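You operate a simulated robot arm through the tools that you are given. There is no shell and no other tool. Be economical: measure what you need, move in short steps, check, and stop when the job is done.

The job below is to be done with a simulated robot arm. You get a single attempt, and the scene is never put back.

TASK
Wipe the cup ring off the care table with the blue pad from the care drawer.
Fine: put the pad back and shut the drawer.

It is judged by the outcome, as a careful person would: the job done as asked, and still so three seconds after it is handed in. It fails if anything else is knocked over, pushed out of place, dropped, spilled or broken.

THE ROBOT
A 6-joint arm with a two-finger parallel gripper, fixed in place. Base frame: the origin is at the foot of the arm, x ahead of it, y to its left, z up. Lengths are in mm, angles in rad, forces in N, time in s.
With the tool pointing down near the work surface it reaches from about 200 to 840 mm from the base axis. Its first joint turns from -2.897 to 2.897 rad. Payload 3.91 kg.
Tool frame: the origin (TCP) lies between the finger pads and is the grasp point; the fingertips stand 30 mm ahead of it; z points along the fingers, y is the line along which they close. The gripper opens to 110 mm. The fingers are 20 mm wide and 10 mm thick; the gripper's body (48 by 112 mm) begins 55 mm behind the TCP.
Orientation is that of the tool frame in the base frame, as a unit quaternion [x, y, z, w]. With the fingers straight down and closing along the base's y, the tool's x points along the base's -x, its y along +y and its z along -z.

THE INTERFACE
- The arm moves only by the tool play_rows. Its argument "plan" is one flat list of numbers, 6 for each row, row after row: the shift along the base's x, y, z in units of 40 mm (1.0 is 40 mm), then the turn, a rotation vector about the base's x, y, z in units of 6 degrees (1.0 is 6 degrees). In form: [dx, dy, dz, wx, wy, wz, dx, dy, dz, wx, wy, wz, ...]. A call has 1 to 12 rows; each row shifts and turns the commanded pose from where the row before left it. "claw" is the closure, from 0 (fully open) to 1 (shut), set as the call begins (left out, the last holds). A call with a number of a shift or a turn outside -1 to 1 is refused whole. Each row takes 0.2 s and may step no farther than 50 mm and 0.15 rad from the row before; otherwise, or with a gripper value out of range, the whole call is refused. A pose out of reach is approached as far as the arm can. The call stops where the force on the tool passes 60 N (or 10 N more than at its start, if that is more) or the arm is blocked; 0.2 s more then pass. Each finger travels about 108 mm/s and halts on what it meets, pressing with about 27 N; the grip force reading is that of the motor and also rises with nothing between the fingers. The clock runs only during rows and for 0.2 s after the last one: add rows that do not move to give the fingers time. The reply holds the time, the measured pose of the TCP, the force on the tool along the base axes, the opening and the grip force, in the units named above and with some noise, and new pictures: "show" is both (left out), scene, wrist or none.
- Cameras (640 x 400 px; columns grow to the right, rows downward): "scene" is fixed at [228.8, -631.2, 1257]; the picture's right is [0.96, -0.28, 0.00], its down [-0.10, -0.36, -0.93] and it looks along [0.26, 0.89, -0.37] (base axes); focal length 364 px, centre (320, 200). "wrist" rides on the gripper at [-36, 0, -57] in the tool frame; the picture's right is [0.00, -1.00, 0.00], its down [0.97, 0.00, -0.24] and it looks along [0.24, 0.00, 0.97] (tool axes); focal length 218 px, centre (320, 200). There is no depth. A picture from a camera that has moved, and an enlarged one, comes with that camera's place and axes in the base frame and with its lens. The place of the scene camera against the robot may be out by one fixed shift of up to 25 mm in any direction.
- move_column(by): slides the trunk up (or, below 0, down) by that many mm; the arm rides with it, the base frame stays. It gives what a move gives, with no picture.
- close_up(camera, box): a new picture of the part [left, top, right, bottom] of that camera's present view, enlarged. The clock stands still meanwhile.
- job_done(): hands the job in; it is judged then, once.

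Work in short steps. Places have to be worked out from the pictures, the camera data and where the tool is seen: move nearer, look again, correct. Check each grasp and each placing, and mend what went wrong. You have 120 turns and 150 pictures in all, those below and enlarged ones among them. Open the gripper and draw the arm clear of the work before you hand the job in, unless the task says otherwise; then end with one line.

The tools are called after ">>>" as a command line: name --argument value ..., lists and objects as JSON in quotes. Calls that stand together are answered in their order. play_rows: Moves the arm, as the interface text tells. Its arguments: {"type":"object","properties":{"plan":{"type":"array","items":{"type":"number"}},"claw":{"type":"number"},"show":{"type":"string","enum":["both","scene","wrist","none"]}},"required":["plan"]} The other tools are called the same way: move_column (by) slides the trunk up or down; close_up (camera, box) takes an enlarged picture of a part of a camera's view; job_done () hands the job in.

At the start:

```text
time: 0.0
tool_pos: [525.6, 159.9, 1000.3]
tool_rot: [0.0, 1.0, 0.0, 0.0]
contact_force: [0.1, 1.5, -0.1]
grip_width: 110.0
grasp_force: 0.1
trunk travel left (down, up): [-325.0, 215.0]
```

scene: 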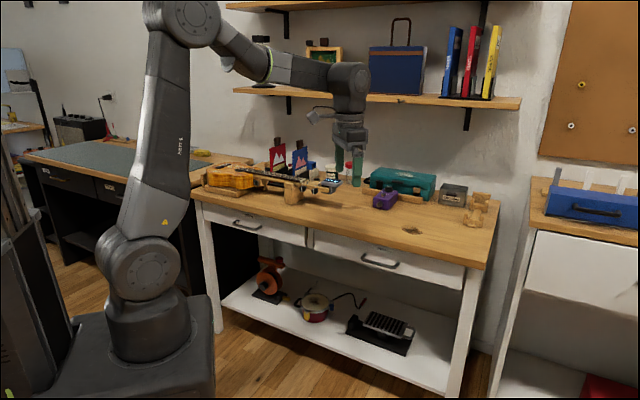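
wrist: 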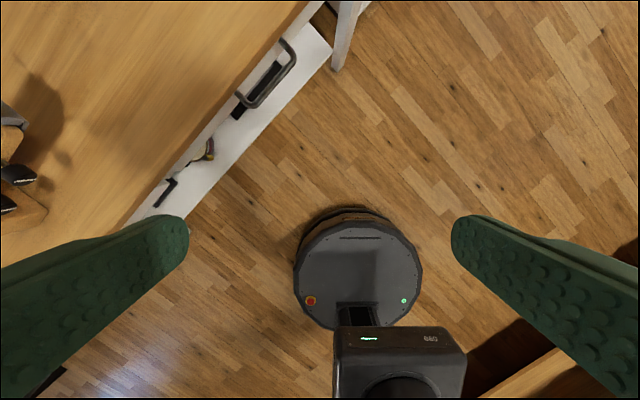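

The scene shows a workbench with two drawers and a mark on the top. I enlarge both drawers and the tabletop to read labels and find the ring.

>>> close_up --camera "scene" --box '[190, 190, 350, 290]'

>>> close_up --camera "scene" --box '[340, 200, 500, 300]'

>>> close_up --camera "scene" --box '[190, 130, 350, 230]'

>>> close_up --camera "scene" --box '[340, 150, 500, 250]'

```text
4.00 times, centred on (270, 240) of scene
camera zoom: at [228.8, -631.2, 1257.0], right [0.96, -0.28, 0.0], down [-0.1, -0.36, -0.93], along [0.26, 0.89, -0.37], focal length 1455 px, centre (520, 40)
```

zoom: 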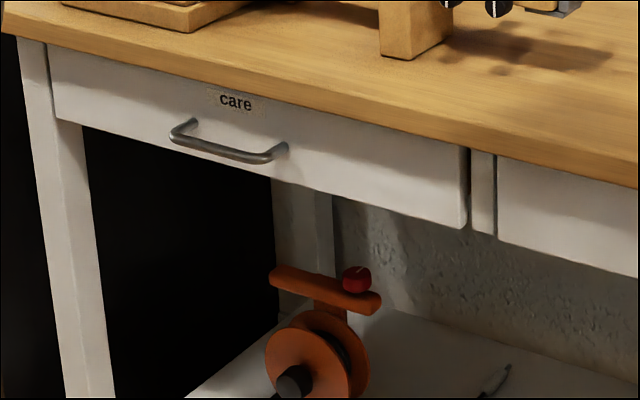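

```text
4.00 times, centred on (420, 250) of scene
camera zoom: at [228.8, -631.2, 1257.0], right [0.96, -0.28, 0.0], down [-0.1, -0.36, -0.93], along [0.26, 0.89, -0.37], focal length 1455 px, centre (-80, 0)
```

zoom: 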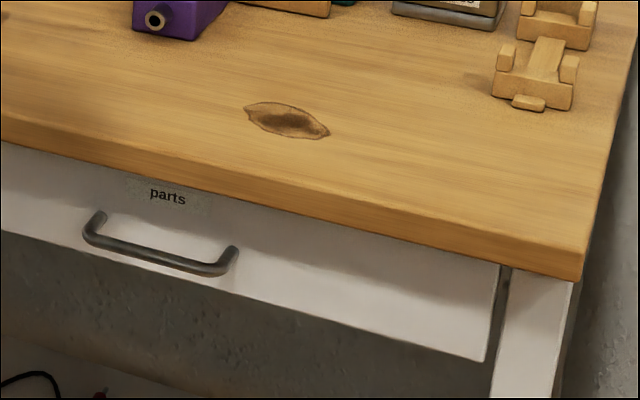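

```text
4.00 times, centred on (270, 180) of scene
camera zoom: at [228.8, -631.2, 1257.0], right [0.96, -0.28, 0.0], down [-0.1, -0.36, -0.93], along [0.26, 0.89, -0.37], focal length 1455 px, centre (520, 280)
```

zoom: 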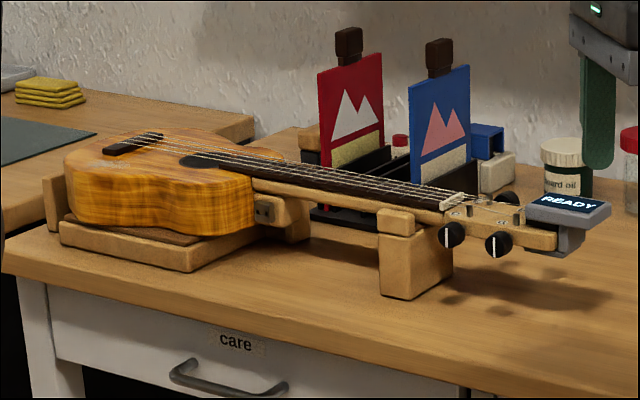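

```text
4.00 times, centred on (420, 200) of scene
camera zoom: at [228.8, -631.2, 1257.0], right [0.96, -0.28, 0.0], down [-0.1, -0.36, -0.93], along [0.26, 0.89, -0.37], focal length 1455 px, centre (-80, 200)
```

zoom: 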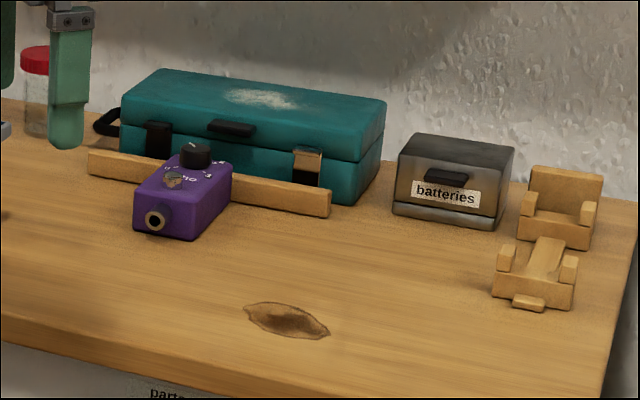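

The table edge seems to run at 45° to the base axes, and the left drawer is "care". I turn the tool 45° and move over the bench for a view from above.

>>> play_rows --plan '[0.35, 0.3, 0.4, 0, 0, 0.94, 0.35, 0.3, 0.4, 0, 0, 0.94, 0.35, 0.3, 0.4, 0, 0, 0.94, 0.35, 0.3, 0.4, 0, 0, 0.94, 0.35, 0.3, 0.4, 0, 0, 0.94, 0.35, 0.3, 0.4, 0, 0, 0.94, 0.35, 0.3, 0.4, 0, 0, 0.93, 0.35, 0.3, 0.4, 0, 0, 0.93]'

```text
time: 1.8
tool_pos: [639.2, 256.2, 1127.4]
tool_rot: [-0.384, 0.924, -0.001, -0.001]
contact_force: [-0.4, 0.2, 0.6]
grip_width: 110.3
grasp_force: 0.2
trunk travel left (down, up): [-325.0, 215.0]
camera wrist: at [663.9, 281.6, 1184.9], right [0.71, -0.71, 0.0], down [-0.69, -0.69, 0.24], along [-0.17, -0.17, -0.97], focal length 218 px, centre (320, 200)
```

scene: 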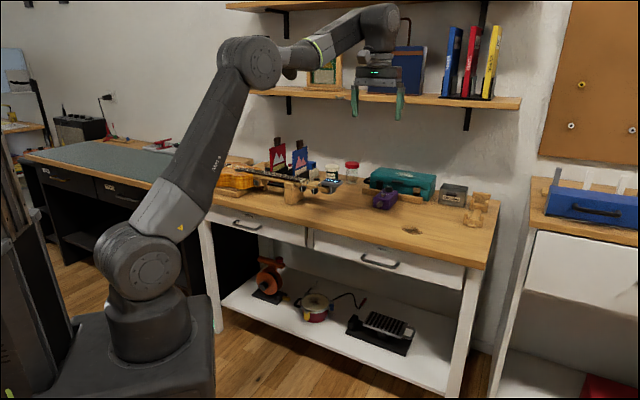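
wrist: 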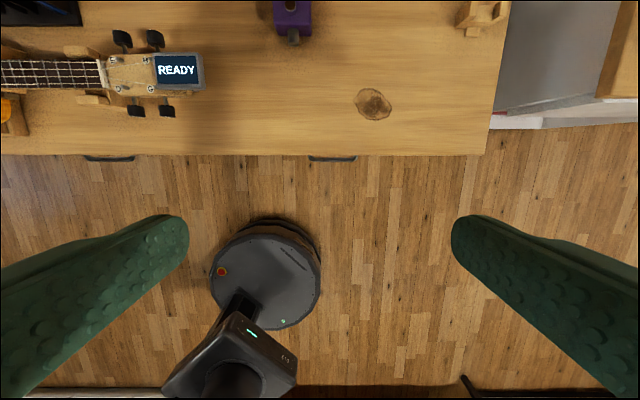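

The view is aligned with the table edge now. I enlarge the mark and the tabletop to see what is the ring and what is a knot.

>>> close_up --camera "wrist" --box '[320, 60, 432, 130]'

>>> close_up --camera "wrist" --box '[0, 0, 272, 170]'

```text
5.71 times, centred on (376, 95) of wrist
camera zoom: at [663.9, 281.6, 1184.9], right [0.71, -0.71, 0.0], down [-0.69, -0.69, 0.24], along [-0.17, -0.17, -0.97], focal length 1247 px, centre (0, 800)
```

zoom: 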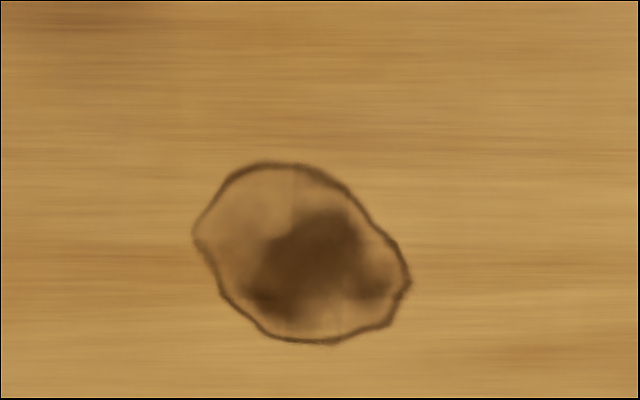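

```text
2.35 times, centred on (136, 85) of wrist
camera zoom: at [663.9, 281.6, 1184.9], right [0.71, -0.71, 0.0], down [-0.69, -0.69, 0.24], along [-0.17, -0.17, -0.97], focal length 514 px, centre (753, 471)
```

zoom: 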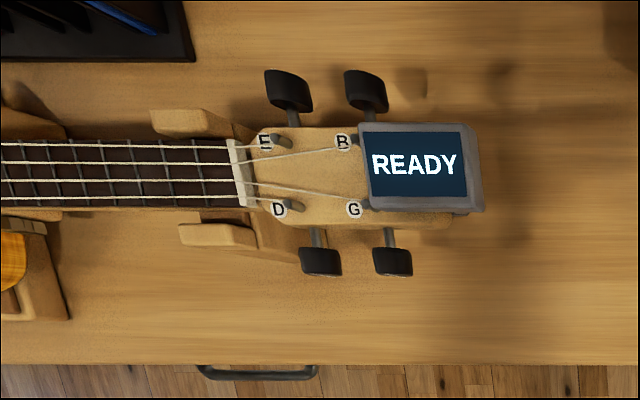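

The mark is a stain with a dark outline, so it is the ring, near (790, 266). Judging by both cameras, the tabletop is at z≈745. I now move to a staging point in front of the care drawer handle, rolling the tool.

>>> play_rows --plan '[-0.915, 0.495, -0.575, 0, 0, -1, -0.915, 0.495, -0.575, 0, 0, -1, -0.915, 0.495, -0.575, 0, 0, -1, -0.915, 0.495, -0.575, 0, 0, -1, -0.915, 0.495, -0.575, 0, 0, -1, -0.915, 0.495, -0.575, 0, 0, -1, -0.915, 0.495, -0.575, 0, 0, -1, -0.915, 0.495, -0.575, 0, 0, -1, -0.915, 0.495, -0.575, 0, 0, -1, -0.915, 0.495, -0.575, 0, 0, -1, -0.915, 0.495, -0.575, 0, 0, -1, -0.915, 0.495, -0.575, 0, 0, -1]'

```text
time: 4.4
tool_pos: [200.4, 492.4, 850.7]
tool_rot: [0.234, 0.972, 0.0, 0.0]
contact_force: [0.2, 0.1, 0.2]
grip_width: 110.0
grasp_force: 0.0
trunk travel left (down, up): [-325.0, 215.0]
camera wrist: at [231.5, 476.1, 908.6], right [-0.46, -0.89, 0.0], down [-0.86, 0.44, 0.24], along [-0.21, 0.11, -0.97], focal length 218 px, centre (320, 200)
```

scene: 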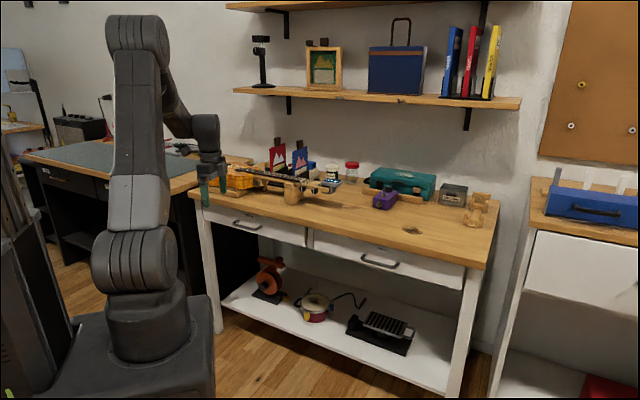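
wrist: 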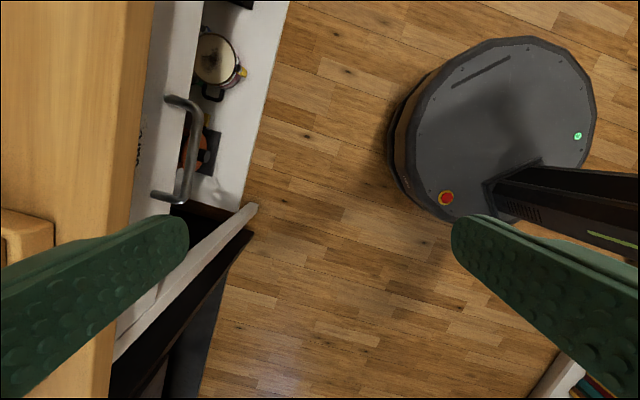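

The care handle is near (291, 610, ~665). I finish the roll, pitch the tool toward horizontal facing the drawer, and descend.

>>> play_rows --plan '[0, 0, -0.3, 0, 0, -1, 0, 0, -0.3, 0, 0, -1, 0, 0, -0.3, 0, 0, -1, 0, 0, -0.35, 0.95, -0.95, 0, 0, 0, -0.35, 0.95, -0.95, 0, 0, 0, -0.35, 0.95, -0.95, 0, 0, 0, -0.35, 0.95, -0.95, 0, 0, 0, -0.35, 0.95, -0.95, 0, 0, 0, -0.35, 0.95, -0.95, 0, 0, 0, -0.35, 0.95, -0.95, 0, 0, 0, -0.35, 0.95, -0.95, 0, 0, 0, -0.35, 0.95, -0.95, 0]'

```text
time: 7.0
tool_pos: [277.7, 584.4, 883.6]
tool_rot: [0.341, 0.875, 0.316, 0.134]
contact_force: [0.1, -0.2, -0.6]
grip_width: 110.2
grasp_force: 0.0
out of reach, approached as far as the arm can: row 7, 8, 9, 10, 11, 12
trunk travel left (down, up): [-325.0, 215.0]
camera wrist: at [276.9, 532.4, 927.7], right [-0.51, -0.57, -0.64], down [-0.82, 0.55, 0.17], along [0.26, 0.61, -0.75], focal length 218 px, centre (320, 200)
```

scene: 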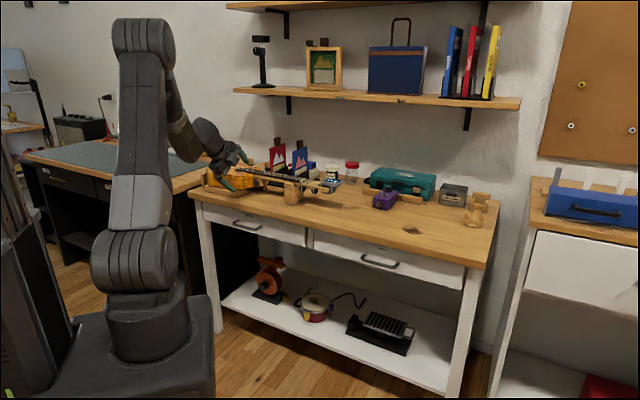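
wrist: 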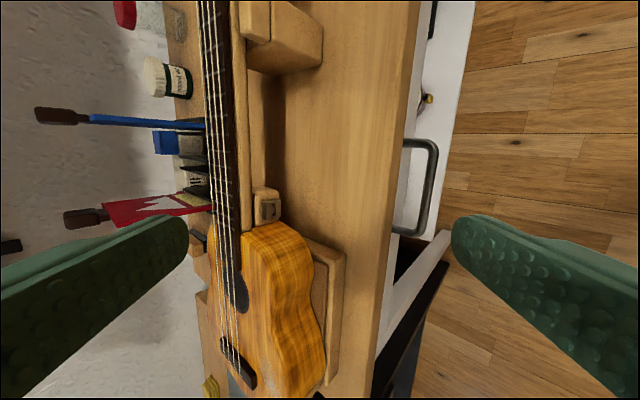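

The arm is too folded for the horizontal pose at this trunk height, and the tool drifted over the guitar. I raise the trunk, which moves the tool straight up and unfolds the arm.

>>> move_column --by 210

```text
time: 9.2
tool_pos: [277.2, 584.1, 1092.6]
tool_rot: [0.342, 0.875, 0.316, 0.133]
contact_force: [0.0, 0.5, -1.0]
grip_width: 109.8
grasp_force: 0.1
trunk travel left (down, up): [-535.0, 5.0]
```

I test where the commanded pose stands with a small retreat away from the bench.

>>> play_rows --plan '[-0.7, -0.7, 0, 0, 0, 0, -0.7, -0.7, 0, 0, 0, 0, -0.7, -0.7, 0, 0, 0, 0]' --show "none"

```text
time: 10.1
tool_pos: [215.5, 518.6, 1141.8]
tool_rot: [0.34, 0.878, 0.31, 0.131]
contact_force: [-0.2, 0.7, -0.2]
grip_width: 109.8
grasp_force: 0.0
out of reach, approached as far as the arm can: row 1, 2, 3
trunk travel left (down, up): [-535.0, 5.0]
```

I'm too near the shoulder; I go straight down in front of the bench while backing off a little.

>>> play_rows --plan '[0, 0, -0.9, 0, 0, 0, 0, 0, -0.9, 0, 0, 0, 0, 0, -0.9, 0, 0, 0, 0, 0, -0.9, 0, 0, 0, 0, 0, -0.9, 0, 0, 0]'

```text
time: 11.2
tool_pos: [274.9, 578.6, 1081.5]
tool_rot: [0.341, 0.879, 0.307, 0.129]
contact_force: [0.1, 0.4, -0.8]
grip_width: 110.3
grasp_force: 0.3
out of reach, approached as far as the arm can: row 1, 2, 3, 4, 5
trunk travel left (down, up): [-535.0, 5.0]
camera wrist: at [276.7, 527.7, 1126.1], right [-0.52, -0.58, -0.63], down [-0.82, 0.55, 0.17], along [0.25, 0.6, -0.76], focal length 218 px, centre (320, 200)
```

scene: 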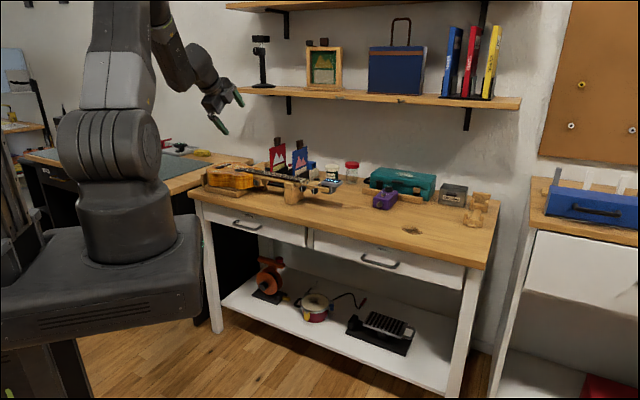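
wrist: 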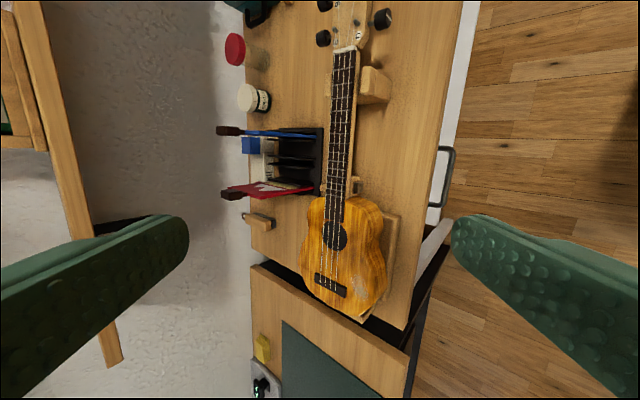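

The limit seems to come from the wrist not bending past straight with the forearm, so a horizontal tool isn't possible; a ~27° tilt should be. I reduce the tilt and retreat, and will then lower the trunk to flatten the forearm.

>>> play_rows --plan '[0, 0, 0, -0.7, 0.7, 0, 0, 0, 0, -0.7, 0.7, 0, -0.7, -0.7, 0, 0, 0, 0, -0.7, -0.7, 0, 0, 0, 0, -0.7, -0.7, 0, 0, 0, 0]' --show "none"

```text
time: 12.4
tool_pos: [190.1, 492.2, 1083.3]
tool_rot: [0.354, 0.903, 0.226, 0.093]
contact_force: [-0.8, -0.1, 0.3]
grip_width: 109.7
grasp_force: 0.1
trunk travel left (down, up): [-535.0, 5.0]
```

No limit now. I lower the trunk by 380, bringing the tool to z≈703, about 150 mm in front of the handle.

>>> move_column --by -380

>>> play_rows --plan '[0, 0, 0, 0, 0, 0]'

```text
time: 16.1
tool_pos: [190.9, 492.4, 702.9]
tool_rot: [0.353, 0.903, 0.225, 0.094]
contact_force: [0.0, -0.4, -0.2]
grip_width: 110.0
grasp_force: 0.0
trunk travel left (down, up): [-155.0, 385.0]
```

```text
time: 16.5
tool_pos: [190.9, 492.2, 703.7]
tool_rot: [0.353, 0.904, 0.225, 0.093]
contact_force: [0.6, 0.7, -0.5]
grip_width: 109.7
grasp_force: 0.1
trunk travel left (down, up): [-155.0, 385.0]
camera wrist: at [198.4, 448.3, 753.3], right [-0.6, -0.65, -0.47], down [-0.79, 0.58, 0.2], along [0.14, 0.49, -0.86], focal length 218 px, centre (320, 200)
```

scene: 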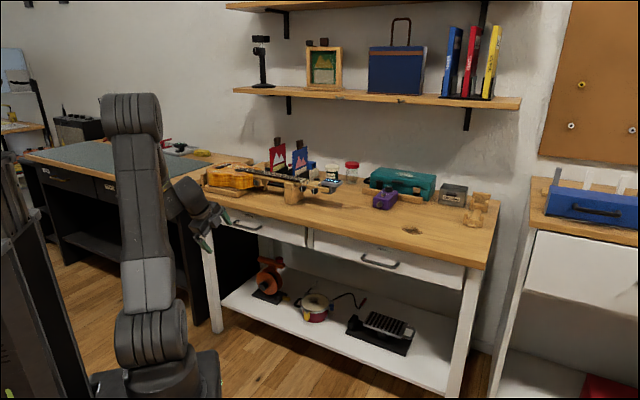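
wrist: 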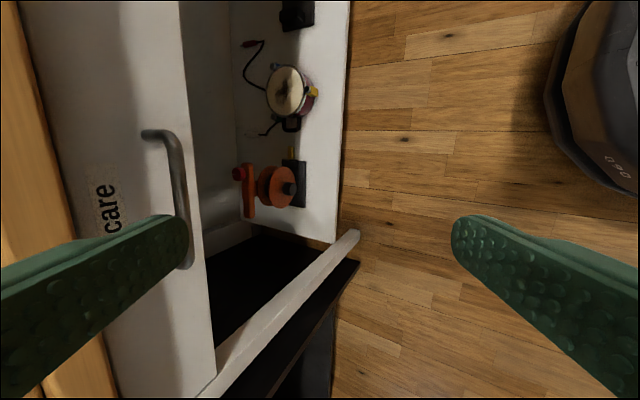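

Two views put the handle bar at (296, 620, 648), roughly under the tabletop overhang. A grasp at ~38° tilt clears the table edge, so I lower the trunk more to allow that tilt, then stage on the approach line with the claw narrowed.

>>> move_column --by -120

>>> play_rows --plan '[0, 0, 0.9, 0.7, -0.7, 0, 0, 0, 0.9, 0.7, -0.7, 0, 0.1, 0.1, 0.9, 0, 0, 0, 0.3, 0.3, 0.6, 0, 0, 0, 0.3, 0.3, 0, 0, 0, 0, 0.3, 0.3, 0, 0, 0, 0]' --claw 0.75

```text
time: 18.0
tool_pos: [191.6, 491.6, 583.0]
tool_rot: [0.353, 0.903, 0.225, 0.094]
contact_force: [0.4, 0.3, 0.3]
grip_width: 110.2
grasp_force: 0.0
trunk travel left (down, up): [-35.0, 505.0]
```

```text
time: 19.4
tool_pos: [236.4, 534.7, 722.2]
tool_rot: [0.342, 0.875, 0.316, 0.133]
contact_force: [-0.7, 0.0, 0.4]
grip_width: 27.7
grasp_force: 0.1
out of reach, approached as far as the arm can: row 2
trunk travel left (down, up): [-35.0, 505.0]
camera wrist: at [236.3, 482.8, 766.9], right [-0.51, -0.57, -0.64], down [-0.82, 0.55, 0.17], along [0.26, 0.61, -0.75], focal length 218 px, centre (320, 200)
```

scene: 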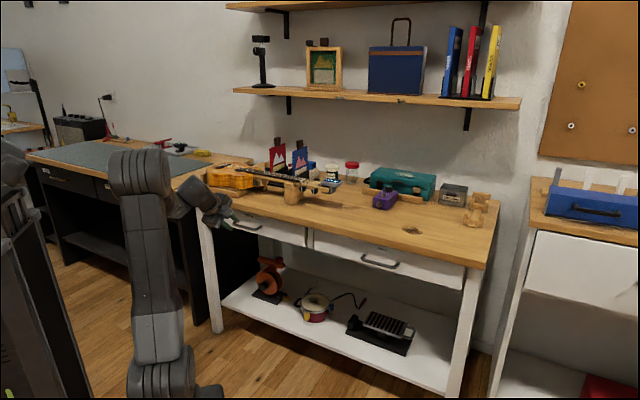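
wrist: 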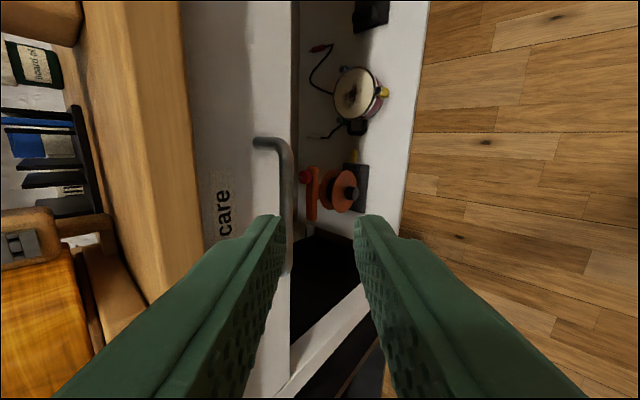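

The bar is about 121 mm ahead along the tool axis and 29 mm off toward the table. I centre on it and advance half way.

>>> play_rows --plan '[0.15, 0.62, 0.475, 0, 0, 0, 0.28, 0.29, -0.48, 0, 0, 0, 0.28, 0.29, -0.48, 0, 0, 0]' --show "wrist"

```text
time: 20.2
tool_pos: [263.2, 583.2, 703.0]
tool_rot: [0.342, 0.875, 0.316, 0.133]
contact_force: [0.1, -0.3, 0.7]
grip_width: 27.4
grasp_force: 0.1
trunk travel left (down, up): [-35.0, 505.0]
camera wrist: at [263.6, 531.5, 746.8], right [-0.51, -0.57, -0.64], down [-0.82, 0.55, 0.17], along [0.26, 0.61, -0.75], focal length 218 px, centre (320, 200)
```

wrist: 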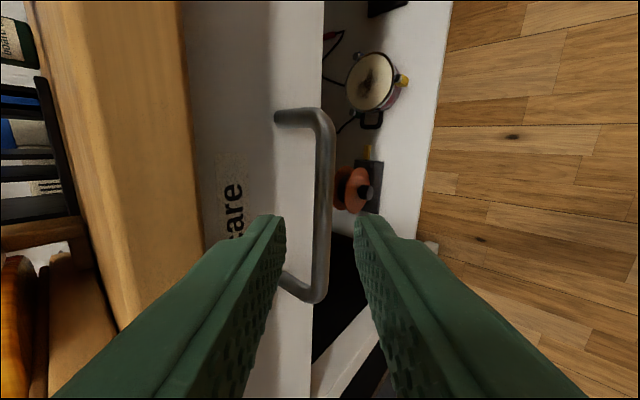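

The bar is centred between the fingers. I advance the remaining ~50 mm so the bar sits between the pads.

>>> play_rows --plan '[0.188, 0.193, -0.319, 0, 0, 0, 0.188, 0.193, -0.319, 0, 0, 0, 0.188, 0.193, -0.319, 0, 0, 0]' --show "wrist"

```text
time: 21.0
tool_pos: [286.4, 605.8, 665.8]
tool_rot: [0.342, 0.875, 0.316, 0.133]
contact_force: [0.3, -0.3, 0.7]
grip_width: 27.4
grasp_force: 0.1
trunk travel left (down, up): [-35.0, 505.0]
camera wrist: at [286.1, 554.6, 709.3], right [-0.51, -0.57, -0.64], down [-0.82, 0.55, 0.17], along [0.26, 0.61, -0.75], focal length 218 px, centre (320, 200)
```

wrist: 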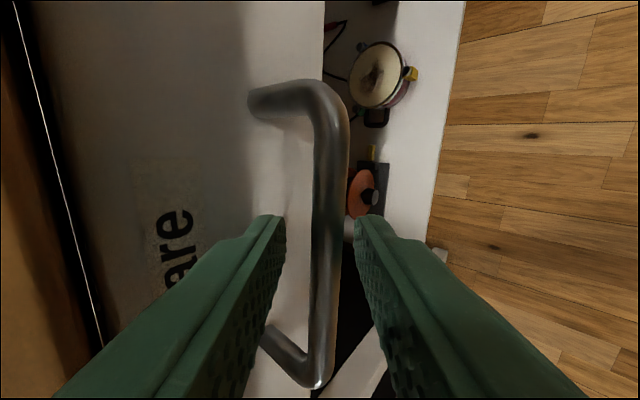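

The bar is between the fingers without contact. I close on it.

>>> play_rows --plan '[0, 0, 0, 0, 0, 0, 0, 0, 0, 0, 0, 0]' --claw 1 --show "wrist"

```text
time: 21.6
tool_pos: [284.1, 605.5, 664.0]
tool_rot: [0.342, 0.875, 0.315, 0.133]
contact_force: [-7.4, -8.8, -8.2]
grip_width: 11.0
grasp_force: 45.1
trunk travel left (down, up): [-35.0, 505.0]
camera wrist: at [285.4, 554.1, 708.3], right [-0.52, -0.57, -0.64], down [-0.82, 0.55, 0.17], along [0.26, 0.61, -0.75], focal length 218 px, centre (320, 200)
```

wrist: 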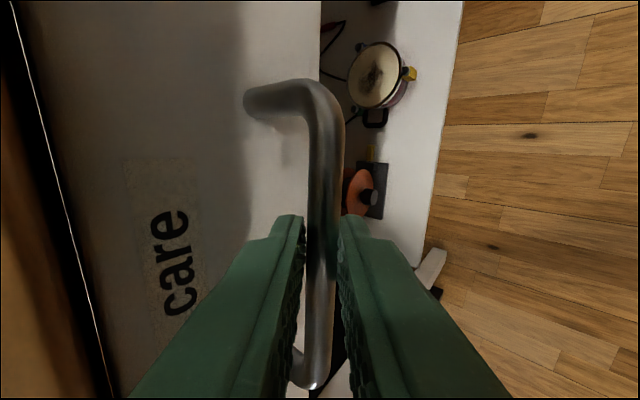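

It holds the 11 mm bar. I pull 40 mm straight out.

>>> play_rows --plan '[-0.18, -0.18, 0, 0, 0, 0, -0.18, -0.18, 0, 0, 0, 0, -0.18, -0.18, 0, 0, 0, 0, -0.18, -0.18, 0, 0, 0, 0]' --show "wrist"

```text
time: 22.6
tool_pos: [257.0, 577.0, 664.0]
tool_rot: [0.342, 0.875, 0.317, 0.133]
contact_force: [-1.9, 3.6, -7.8]
grip_width: 11.0
grasp_force: 44.9
trunk travel left (down, up): [-35.0, 505.0]
camera wrist: at [257.3, 525.8, 708.2], right [-0.51, -0.57, -0.64], down [-0.82, 0.55, 0.17], along [0.26, 0.61, -0.75], focal length 218 px, centre (320, 200)
```

wrist: 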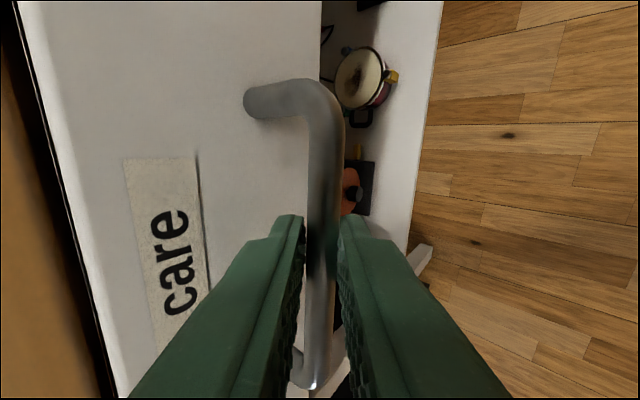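

The drawer slides freely. I pull about 125 mm more while gradually easing the tilt to stay within wrist limits.

>>> play_rows --plan '[-0.28, -0.28, 0.01, -0.235, 0.235, 0, -0.28, -0.28, 0.01, -0.235, 0.235, 0, -0.28, -0.28, 0.01, -0.235, 0.235, 0, -0.28, -0.28, 0.01, -0.235, 0.235, 0, -0.28, -0.28, 0.01, -0.235, 0.235, 0, -0.28, -0.28, 0.01, -0.235, 0.235, 0, -0.28, -0.28, 0.01, -0.235, 0.235, 0, -0.28, -0.28, 0.01, -0.235, 0.235, 0]'

```text
time: 24.4
tool_pos: [167.5, 487.4, 666.5]
tool_rot: [0.356, 0.911, 0.193, 0.079]
contact_force: [-2.4, 5.0, -10.4]
grip_width: 11.5
grasp_force: 44.8
trunk travel left (down, up): [-35.0, 505.0]
camera wrist: at [178.1, 446.6, 719.3], right [-0.62, -0.67, -0.41], down [-0.78, 0.59, 0.21], along [0.1, 0.45, -0.89], focal length 218 px, centre (320, 200)
```

scene: 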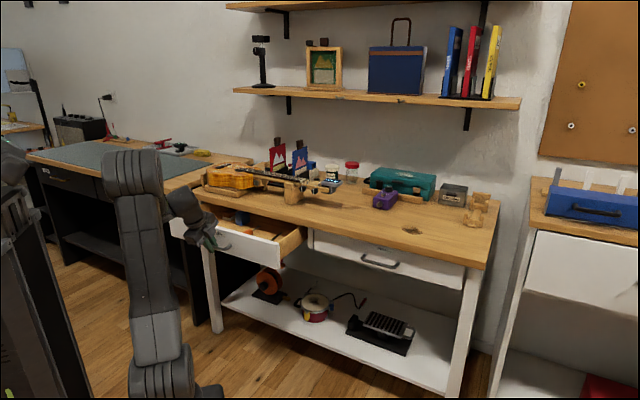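
wrist: 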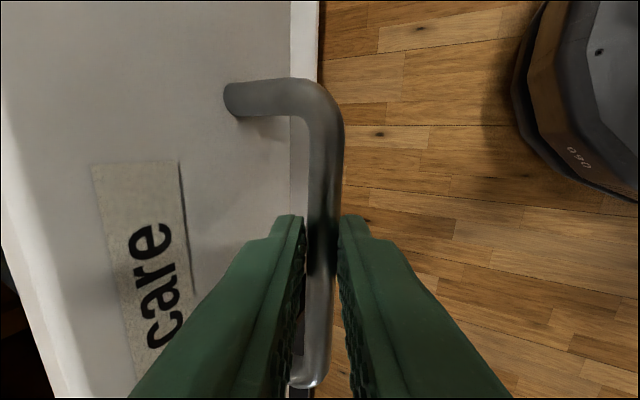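

Drawer is open about 170 mm. I enlarge the scene view to see what is inside.

>>> close_up --camera "scene" --box '[160, 180, 320, 280]'

```text
4.00 times, centred on (240, 230) of scene
camera zoom: at [228.8, -631.2, 1257.0], right [0.96, -0.28, 0.0], down [-0.1, -0.36, -0.93], along [0.26, 0.89, -0.37], focal length 1455 px, centre (640, 80)
```

zoom: 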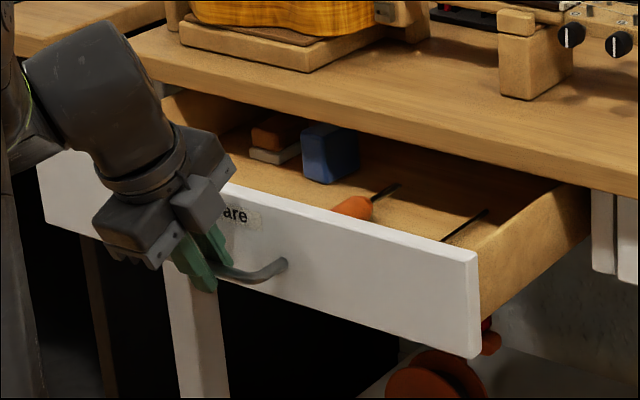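

The blue pad sits inside, alongside an orange block and screwdrivers. I pull another 35 mm gently to get more access.

>>> play_rows --plan '[-0.2, -0.2, 0.01, -0.2, 0.2, 0, -0.2, -0.2, 0.01, -0.2, 0.2, 0, -0.2, -0.2, 0.01, -0.2, 0.2, 0]' --show "none"

```text
time: 25.2
tool_pos: [143.6, 463.1, 668.4]
tool_rot: [0.36, 0.919, 0.152, 0.062]
contact_force: [-1.4, 4.5, -14.1]
grip_width: 11.6
grasp_force: 45.2
trunk travel left (down, up): [-35.0, 505.0]
```

Now I release and withdraw upward along the tool axis.

>>> play_rows --plan '[0, 0, 0, 0, 0, 0, -0.15, -0.16, 0.6, 0, 0, 0, -0.15, -0.16, 0.6, 0, 0, 0, -0.15, -0.16, 0.6, 0, 0, 0, 0, 0, 0.9, 0, 0, 0, 0, 0, 0.9, 0, 0, 0, 0, 0, 0.9, 0, 0, 0]' --claw 0.75

```text
time: 26.8
tool_pos: [125.9, 442.6, 848.0]
tool_rot: [0.359, 0.919, 0.153, 0.063]
contact_force: [0.0, -0.4, -0.8]
grip_width: 27.7
grasp_force: 0.1
trunk travel left (down, up): [-35.0, 505.0]
camera wrist: at [139.0, 404.4, 902.3], right [-0.64, -0.69, -0.33], down [-0.77, 0.6, 0.22], along [0.04, 0.39, -0.92], focal length 218 px, centre (320, 200)
```

scene: 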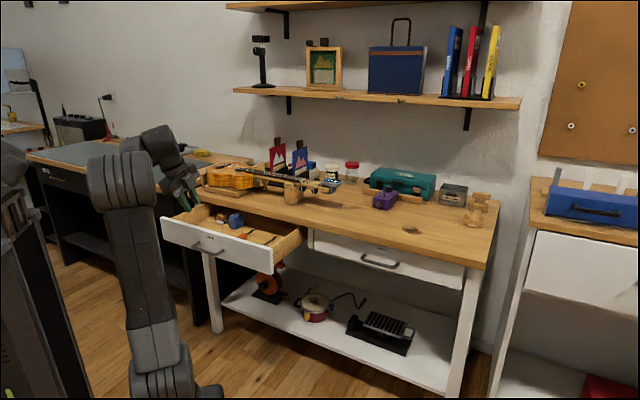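
wrist: 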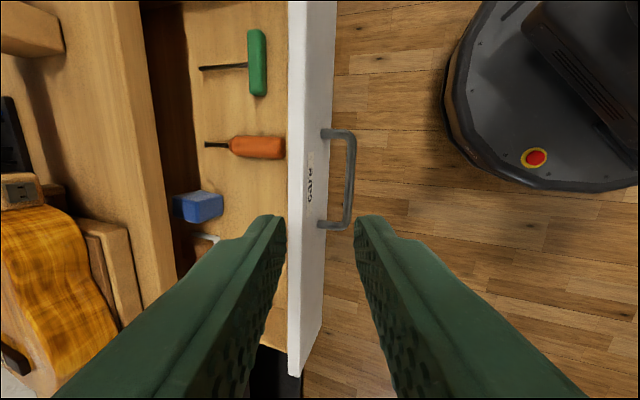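

The pad is visible between the table edge and the drawer front. I zoom to gauge its size and orientation.

>>> close_up --camera "wrist" --box '[120, 150, 280, 250]'

>>> close_up --camera "scene" --box '[160, 180, 320, 280]'

```text
4.00 times, centred on (200, 200) of wrist
camera zoom: at [139.0, 404.4, 902.3], right [-0.64, -0.69, -0.33], down [-0.77, 0.6, 0.22], along [0.04, 0.39, -0.92], focal length 873 px, centre (800, 200)
```

zoom: 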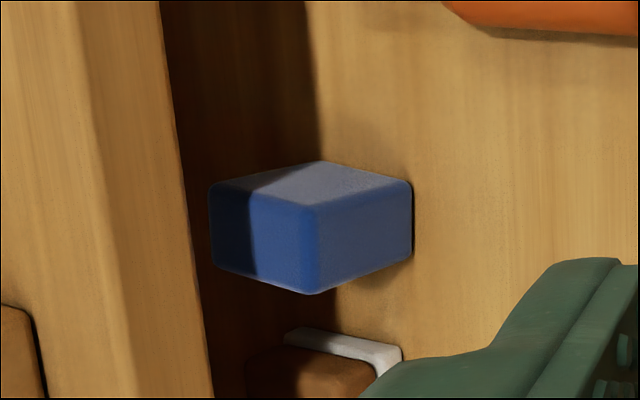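

```text
4.00 times, centred on (240, 230) of scene
camera zoom: at [228.8, -631.2, 1257.0], right [0.96, -0.28, 0.0], down [-0.1, -0.36, -0.93], along [0.26, 0.89, -0.37], focal length 1455 px, centre (640, 80)
```

zoom: 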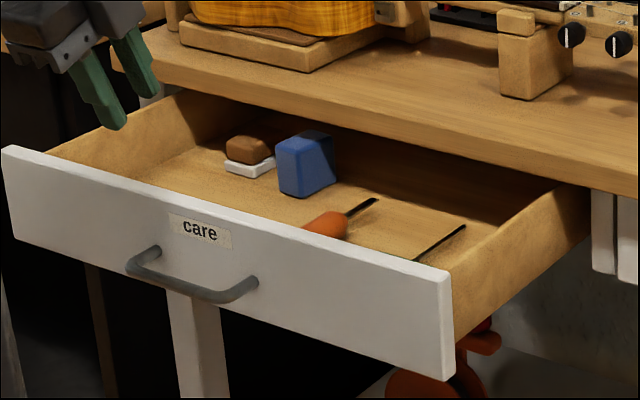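

The pad's top works out at about (278, 661), still partly under the tabletop. I go back to the handle by the reverse path and pull further.

>>> play_rows --plan '[0, 0, -0.9, 0, 0, 0, 0, 0, -0.9, 0, 0, 0, 0, 0, -0.9, 0, 0, 0, 0.15, 0.16, -0.6, 0, 0, 0, 0.15, 0.16, -0.6, 0, 0, 0, 0.15, 0.16, -0.6, 0, 0, 0]' --show "wrist"

```text
time: 28.2
tool_pos: [143.3, 463.9, 666.9]
tool_rot: [0.359, 0.918, 0.154, 0.062]
contact_force: [0.8, -0.4, -0.3]
grip_width: 27.7
grasp_force: 0.1
trunk travel left (down, up): [-35.0, 505.0]
camera wrist: at [156.1, 425.1, 721.2], right [-0.64, -0.69, -0.33], down [-0.77, 0.6, 0.22], along [0.04, 0.39, -0.92], focal length 218 px, centre (320, 200)
```

wrist: 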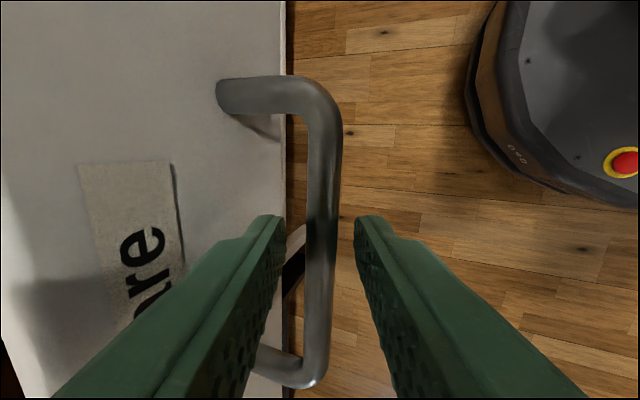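

Bar is again between the fingers. Close, then pull up to 70 mm in small steps.

>>> play_rows --plan '[0, 0, 0, 0, 0, 0, 0, 0, 0, 0, 0, 0, -0.2, -0.2, 0, -0.15, 0.15, 0, -0.2, -0.2, 0, -0.15, 0.15, 0, -0.2, -0.2, 0, -0.15, 0.15, 0, -0.2, -0.2, 0, -0.15, 0.15, 0, -0.2, -0.2, 0, -0.15, 0.15, 0, -0.2, -0.2, 0, -0.15, 0.15, 0]' --claw 1 --show "scene"

```text
time: 30.0
tool_pos: [94.4, 415.5, 668.0]
tool_rot: [0.363, 0.926, 0.093, 0.035]
contact_force: [-5.4, 7.9, -6.8]
grip_width: 11.6
grasp_force: 45.8
trunk travel left (down, up): [-35.0, 505.0]
```

scene: 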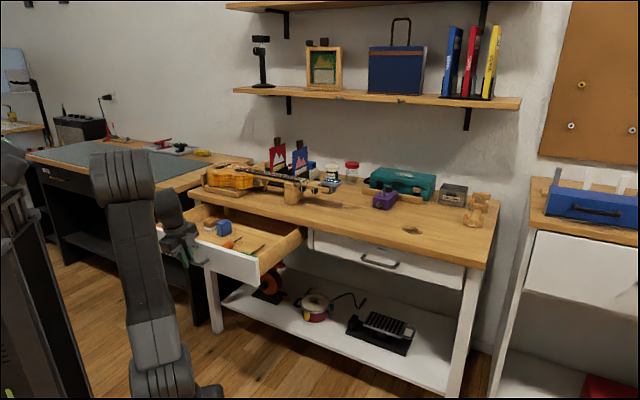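

The drawer came 68 mm further. Release and withdraw up.

>>> play_rows --plan '[0, 0, 0, 0, 0, 0, -0.08, -0.08, 0.6, 0, 0, 0, -0.08, -0.08, 0.6, 0, 0, 0, -0.08, -0.08, 0.6, 0, 0, 0, 0, 0, 0.9, 0, 0, 0, 0, 0, 0.9, 0, 0, 0, 0, 0, 0.9, 0, 0, 0]' --claw 0.75 --show "wrist"

```text
time: 31.6
tool_pos: [86.3, 405.1, 849.4]
tool_rot: [0.363, 0.926, 0.093, 0.035]
contact_force: [0.0, 0.9, -0.6]
grip_width: 27.5
grasp_force: 0.1
trunk travel left (down, up): [-35.0, 505.0]
camera wrist: at [105.1, 372.9, 905.1], right [-0.67, -0.72, -0.2], down [-0.74, 0.62, 0.24], along [-0.05, 0.31, -0.95], focal length 218 px, centre (320, 200)
```

wrist: 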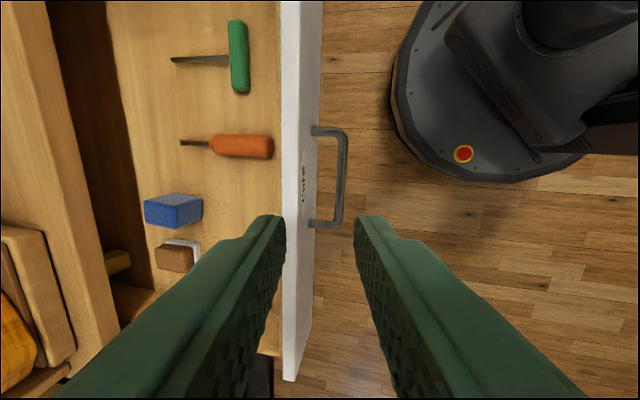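

Pad is now clear of the overhang. I level the tool and move above it.

>>> play_rows --plan '[0.517, 0.77, 0, -0.7, 0.7, 0, 0.517, 0.77, 0, -0.7, 0.7, 0, 0.517, 0.77, 0, 0, 0, 0, 0.517, 0.77, 0, 0, 0, 0, 0.517, 0.77, 0, 0, 0, 0, 0.517, 0.77, 0, 0, 0, 0]' --claw 0

```text
time: 33.0
tool_pos: [210.2, 589.1, 847.9]
tool_rot: [0.365, 0.931, -0.002, -0.006]
contact_force: [-0.4, 0.5, -0.1]
grip_width: 110.0
grasp_force: 0.1
trunk travel left (down, up): [-35.0, 505.0]
camera wrist: at [237.5, 564.9, 904.7], right [-0.68, -0.73, 0.01], down [-0.71, 0.66, 0.25], along [-0.19, 0.17, -0.97], focal length 218 px, centre (320, 200)
```

scene: 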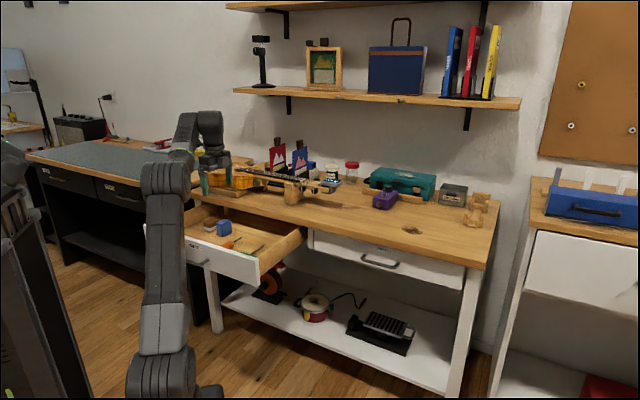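
wrist: 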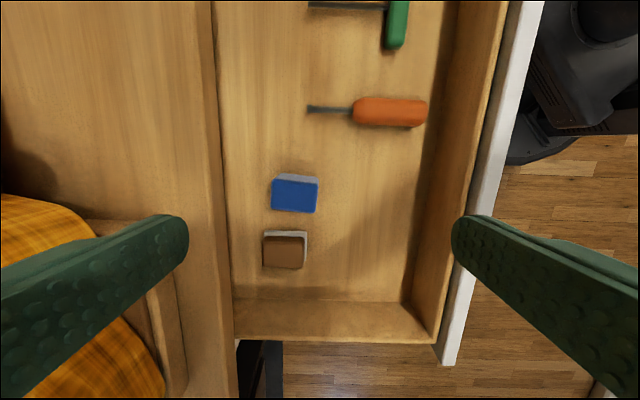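

Nice overhead view of the pad. Zoom for its outline.

>>> close_up --camera "wrist" --box '[240, 150, 352, 220]'

```text
5.71 times, centred on (296, 185) of wrist
camera zoom: at [237.5, 564.9, 904.7], right [-0.68, -0.73, 0.01], down [-0.71, 0.66, 0.25], along [-0.19, 0.17, -0.97], focal length 1247 px, centre (457, 286)
```

zoom: 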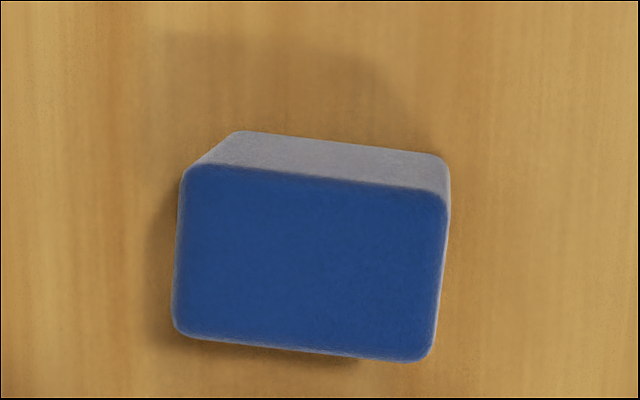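

The pad measures about 51×34 mm, ~45 mm tall, with its top near (213, 627, 655). I'll grip it across its short side so the gripper body stays clear of the table edge, which needs about -96° of yaw first.

>>> play_rows --plan '[0, 0, 0, 0, 0, -1, 0, 0, 0, 0, 0, -1, 0, 0, 0, 0, 0, -1, 0, 0, 0, 0, 0, -1, 0, 0, 0, 0, 0, -1, 0, 0, 0, 0, 0, -1, 0, 0, 0, 0, 0, -1, 0, 0, 0, 0, 0, -1, 0, 0, 0, 0, 0, -1, 0, 0, 0, 0, 0, -1, 0, 0, 0, 0, 0, -1, 0, 0, 0, 0, 0, -1]' --show "none"

>>> play_rows --plan '[0, 0.2, 0, 0, 0, -1, 0, 0.2, 0, 0, 0, -1, 0, 0.2, 0, 0, 0, -1, 0, 0.2, 0, 0, 0, -1]'

```text
time: 35.6
tool_pos: [211.7, 590.3, 848.4]
tool_rot: [0.711, 0.703, 0.001, -0.006]
contact_force: [0.2, -0.2, -0.1]
grip_width: 109.8
grasp_force: 0.1
out of reach, approached as far as the arm can: row 9, 10, 11, 12
trunk travel left (down, up): [-35.0, 505.0]
```

```text
time: 36.6
tool_pos: [210.5, 591.5, 848.6]
tool_rot: [0.711, 0.704, 0.001, -0.005]
contact_force: [0.5, 0.2, -0.1]
grip_width: 110.1
grasp_force: 0.0
out of reach, approached as far as the arm can: row 1, 2, 3, 4
trunk travel left (down, up): [-35.0, 505.0]
camera wrist: at [210.4, 553.7, 905.0], right [-1.0, 0.01, 0.01], down [0.01, 0.97, 0.25], along [0.0, 0.25, -0.97], focal length 218 px, centre (320, 200)
```

scene: 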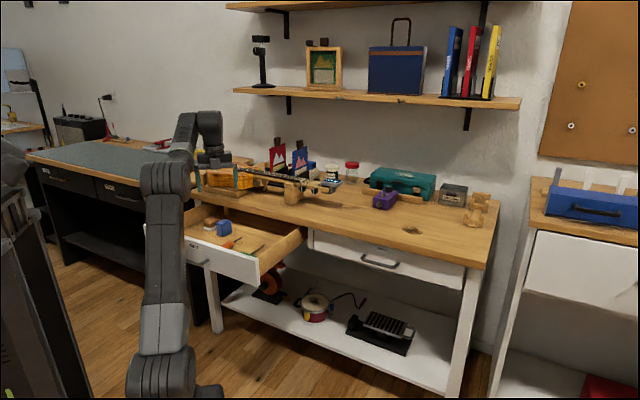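
wrist: 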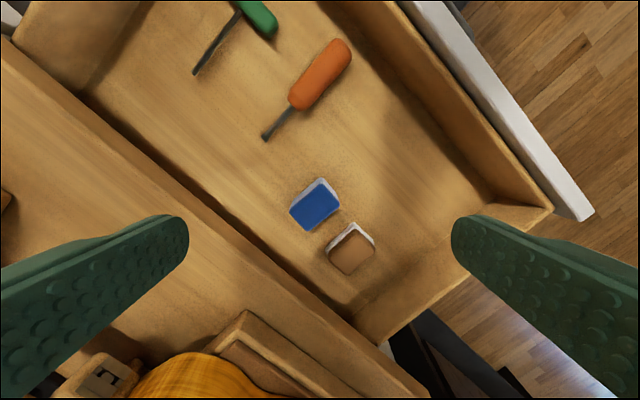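

The last joint hits its limit there, so that yaw isn't available. I'll go back to the previous yaw and pull the drawer another bit so a long-side grip clears the table edge.

>>> play_rows --plan '[-0.356, -0.54, 0, 0, 0, 1, -0.356, -0.54, 0, 0, 0, 1, -0.356, -0.54, 0, 0, 0, 1, -0.356, -0.54, 0, 0, 0, 1, -0.356, -0.54, 0, 0, 0, 1, -0.356, -0.54, 0, 0, 0, 1, -0.356, -0.54, 0, 0, 0, 1, -0.356, -0.54, 0, 0, 0, 0.6, 0, 0, -0.8, 0, 0, 0, 0, 0, -0.8, 0, 0, 0]' --claw 0.75 --show "wrist"

```text
time: 38.8
tool_pos: [99.0, 419.5, 786.3]
tool_rot: [0.382, 0.924, -0.002, -0.004]
contact_force: [-0.4, -0.7, 0.1]
grip_width: 27.6
grasp_force: 0.1
trunk travel left (down, up): [-35.0, 505.0]
camera wrist: at [124.1, 394.1, 842.4], right [-0.71, -0.71, 0.01], down [-0.68, 0.69, 0.25], along [-0.18, 0.17, -0.97], focal length 218 px, centre (320, 200)
```

wrist: 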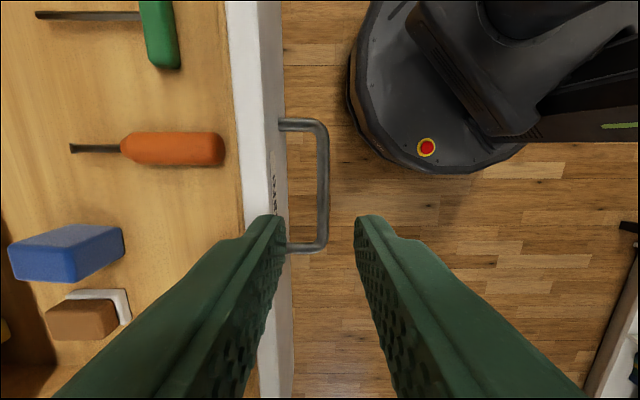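

Bar centred. Descend to it.

>>> play_rows --plan '[0, 0, -0.6, 0, 0, 0, 0, 0, -0.6, 0, 0, 0, 0, 0, -0.6, 0, 0, 0, 0, 0, -0.6, 0, 0, 0, 0, 0, -0.55, 0, 0, 0]' --show "none"

>>> play_rows --plan '[0, 0, 0, 0, 0, 0, 0, 0, 0, 0, 0, 0, -0.2, -0.2, 0, 0, 0, 0, -0.2, -0.2, 0, 0, 0, 0, -0.2, -0.2, 0, 0, 0, 0, -0.2, -0.2, 0, 0, 0, 0, -0.2, -0.2, 0, 0, 0, 0]' --claw 1 --show "scene"

```text
time: 40.0
tool_pos: [98.0, 419.2, 667.7]
tool_rot: [0.382, 0.924, -0.002, -0.007]
contact_force: [0.6, -0.5, -0.1]
grip_width: 27.6
grasp_force: 0.0
trunk travel left (down, up): [-35.0, 505.0]
```

```text
time: 41.5
tool_pos: [70.3, 392.0, 667.9]
tool_rot: [0.383, 0.924, 0.008, -0.003]
contact_force: [26.3, 24.6, -22.0]
grip_width: 10.6
grasp_force: 45.2
trunk travel left (down, up): [-35.0, 505.0]
stopped in row 7: the force on the tool passed its limit (the readings are from after the stop); the commanded pose is now the measured one
```

scene: 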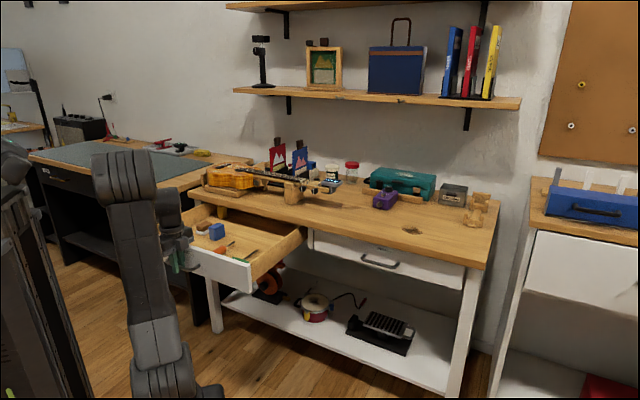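

The drawer hit its end stop after ~38 mm more, so the pad should be near (186, 600). Release, rise, and go over the pad.

>>> play_rows --plan '[0, 0, 0, 0, 0, 0, 0, 0, 0.6, 0, 0, 0, 0, 0, 0.8, 0, 0, 0, 0, 0, 0.9, 0, 0, 0, 0, 0, 0.9, 0, 0, 0, 0, 0, 0.9, 0, 0, 0]' --claw 0.75 --show "none"

>>> play_rows --plan '[0.5, 0.85, 0, 0, 0, 0, 0.5, 0.85, 0, 0, 0, 0, 0.5, 0.85, 0, 0, 0, 0, 0.5, 0.85, 0, 0, 0, 0, 0.5, 0.85, 0, 0, 0, 0, 0.4, 0.8, 0, 0, 0, 0]' --claw 0.3 --show "wrist"

```text
time: 42.9
tool_pos: [68.8, 388.1, 835.2]
tool_rot: [0.382, 0.924, 0.006, -0.004]
contact_force: [-0.4, 0.4, -1.2]
grip_width: 27.6
grasp_force: 0.0
trunk travel left (down, up): [-35.0, 505.0]
```

```text
time: 44.3
tool_pos: [184.8, 590.2, 835.1]
tool_rot: [0.382, 0.924, 0.006, -0.004]
contact_force: [-0.1, -0.6, 0.1]
grip_width: 76.9
grasp_force: 0.0
trunk travel left (down, up): [-35.0, 505.0]
camera wrist: at [210.1, 564.1, 891.1], right [-0.71, -0.71, -0.01], down [-0.69, 0.68, 0.25], along [-0.17, 0.19, -0.97], focal length 218 px, centre (320, 200)
```

wrist: 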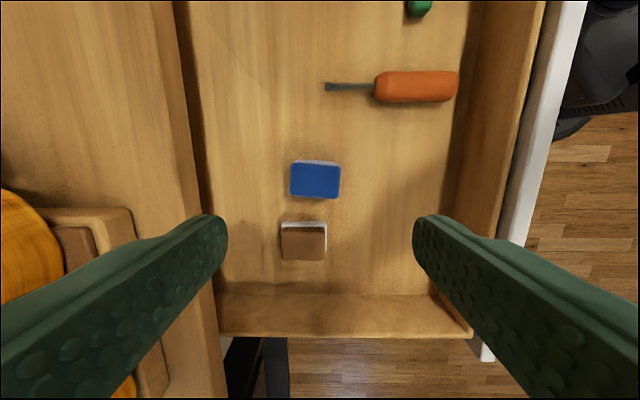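

>>> close_up --camera "wrist" --box '[260, 145, 372, 215]'

```text
5.71 times, centred on (316, 180) of wrist
camera zoom: at [210.1, 564.1, 891.1], right [-0.71, -0.71, -0.01], down [-0.69, 0.68, 0.25], along [-0.17, 0.19, -0.97], focal length 1247 px, centre (343, 314)
```

zoom: 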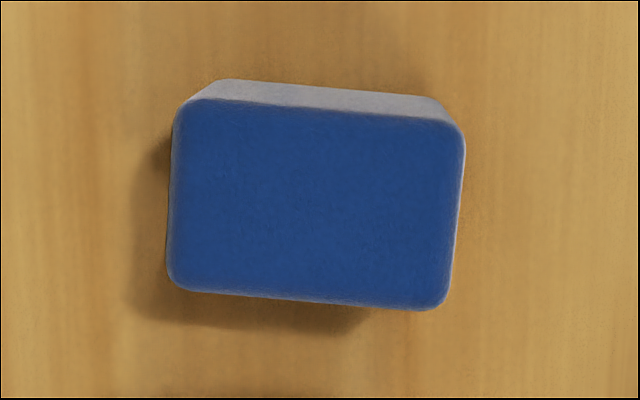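

Pad centred at about (188, 599), rotated ~4.5°. I align yaw and descend to just above it.

>>> play_rows --plan '[0.08, 0.22, -0.7, 0, 0, -0.75, 0, 0, -0.8, 0, 0, 0, 0, 0, -0.8, 0, 0, 0, 0, 0, -0.8, 0, 0, 0]' --show "wrist"

```text
time: 45.3
tool_pos: [184.3, 599.4, 708.5]
tool_rot: [0.419, 0.908, 0.006, -0.004]
contact_force: [-0.2, -0.4, 0.5]
grip_width: 77.1
grasp_force: 0.1
trunk travel left (down, up): [-35.0, 505.0]
camera wrist: at [209.6, 570.8, 764.7], right [-0.76, -0.65, -0.01], down [-0.63, 0.73, 0.25], along [-0.16, 0.2, -0.97], focal length 218 px, centre (320, 200)
```

wrist: 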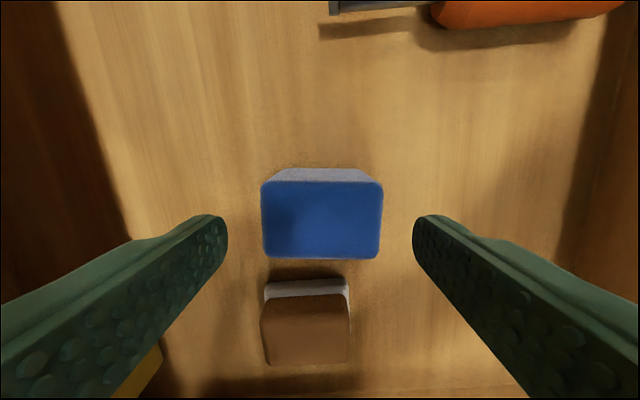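

The size change between views puts the pad top nearer z≈687 and its centre near (191, 592). I correct sideways and lower to TCP z≈685, then close.

>>> play_rows --plan '[0.175, -0.19, -0.3, 0, 0, 0, 0, 0, -0.3, 0, 0, 0]' --show "wrist"

```text
time: 45.9
tool_pos: [194.7, 593.4, 683.5]
tool_rot: [0.418, 0.908, 0.007, -0.004]
contact_force: [0.0, -0.3, 0.3]
grip_width: 77.0
grasp_force: 0.1
trunk travel left (down, up): [-35.0, 505.0]
camera wrist: at [216.9, 564.0, 740.1], right [-0.76, -0.65, -0.01], down [-0.63, 0.73, 0.25], along [-0.16, 0.2, -0.97], focal length 218 px, centre (320, 200)
```

wrist: 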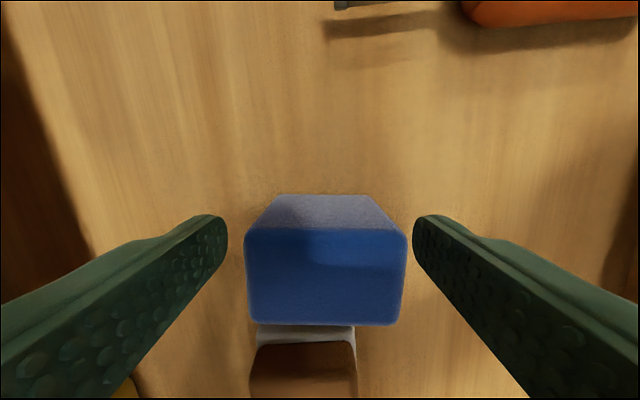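

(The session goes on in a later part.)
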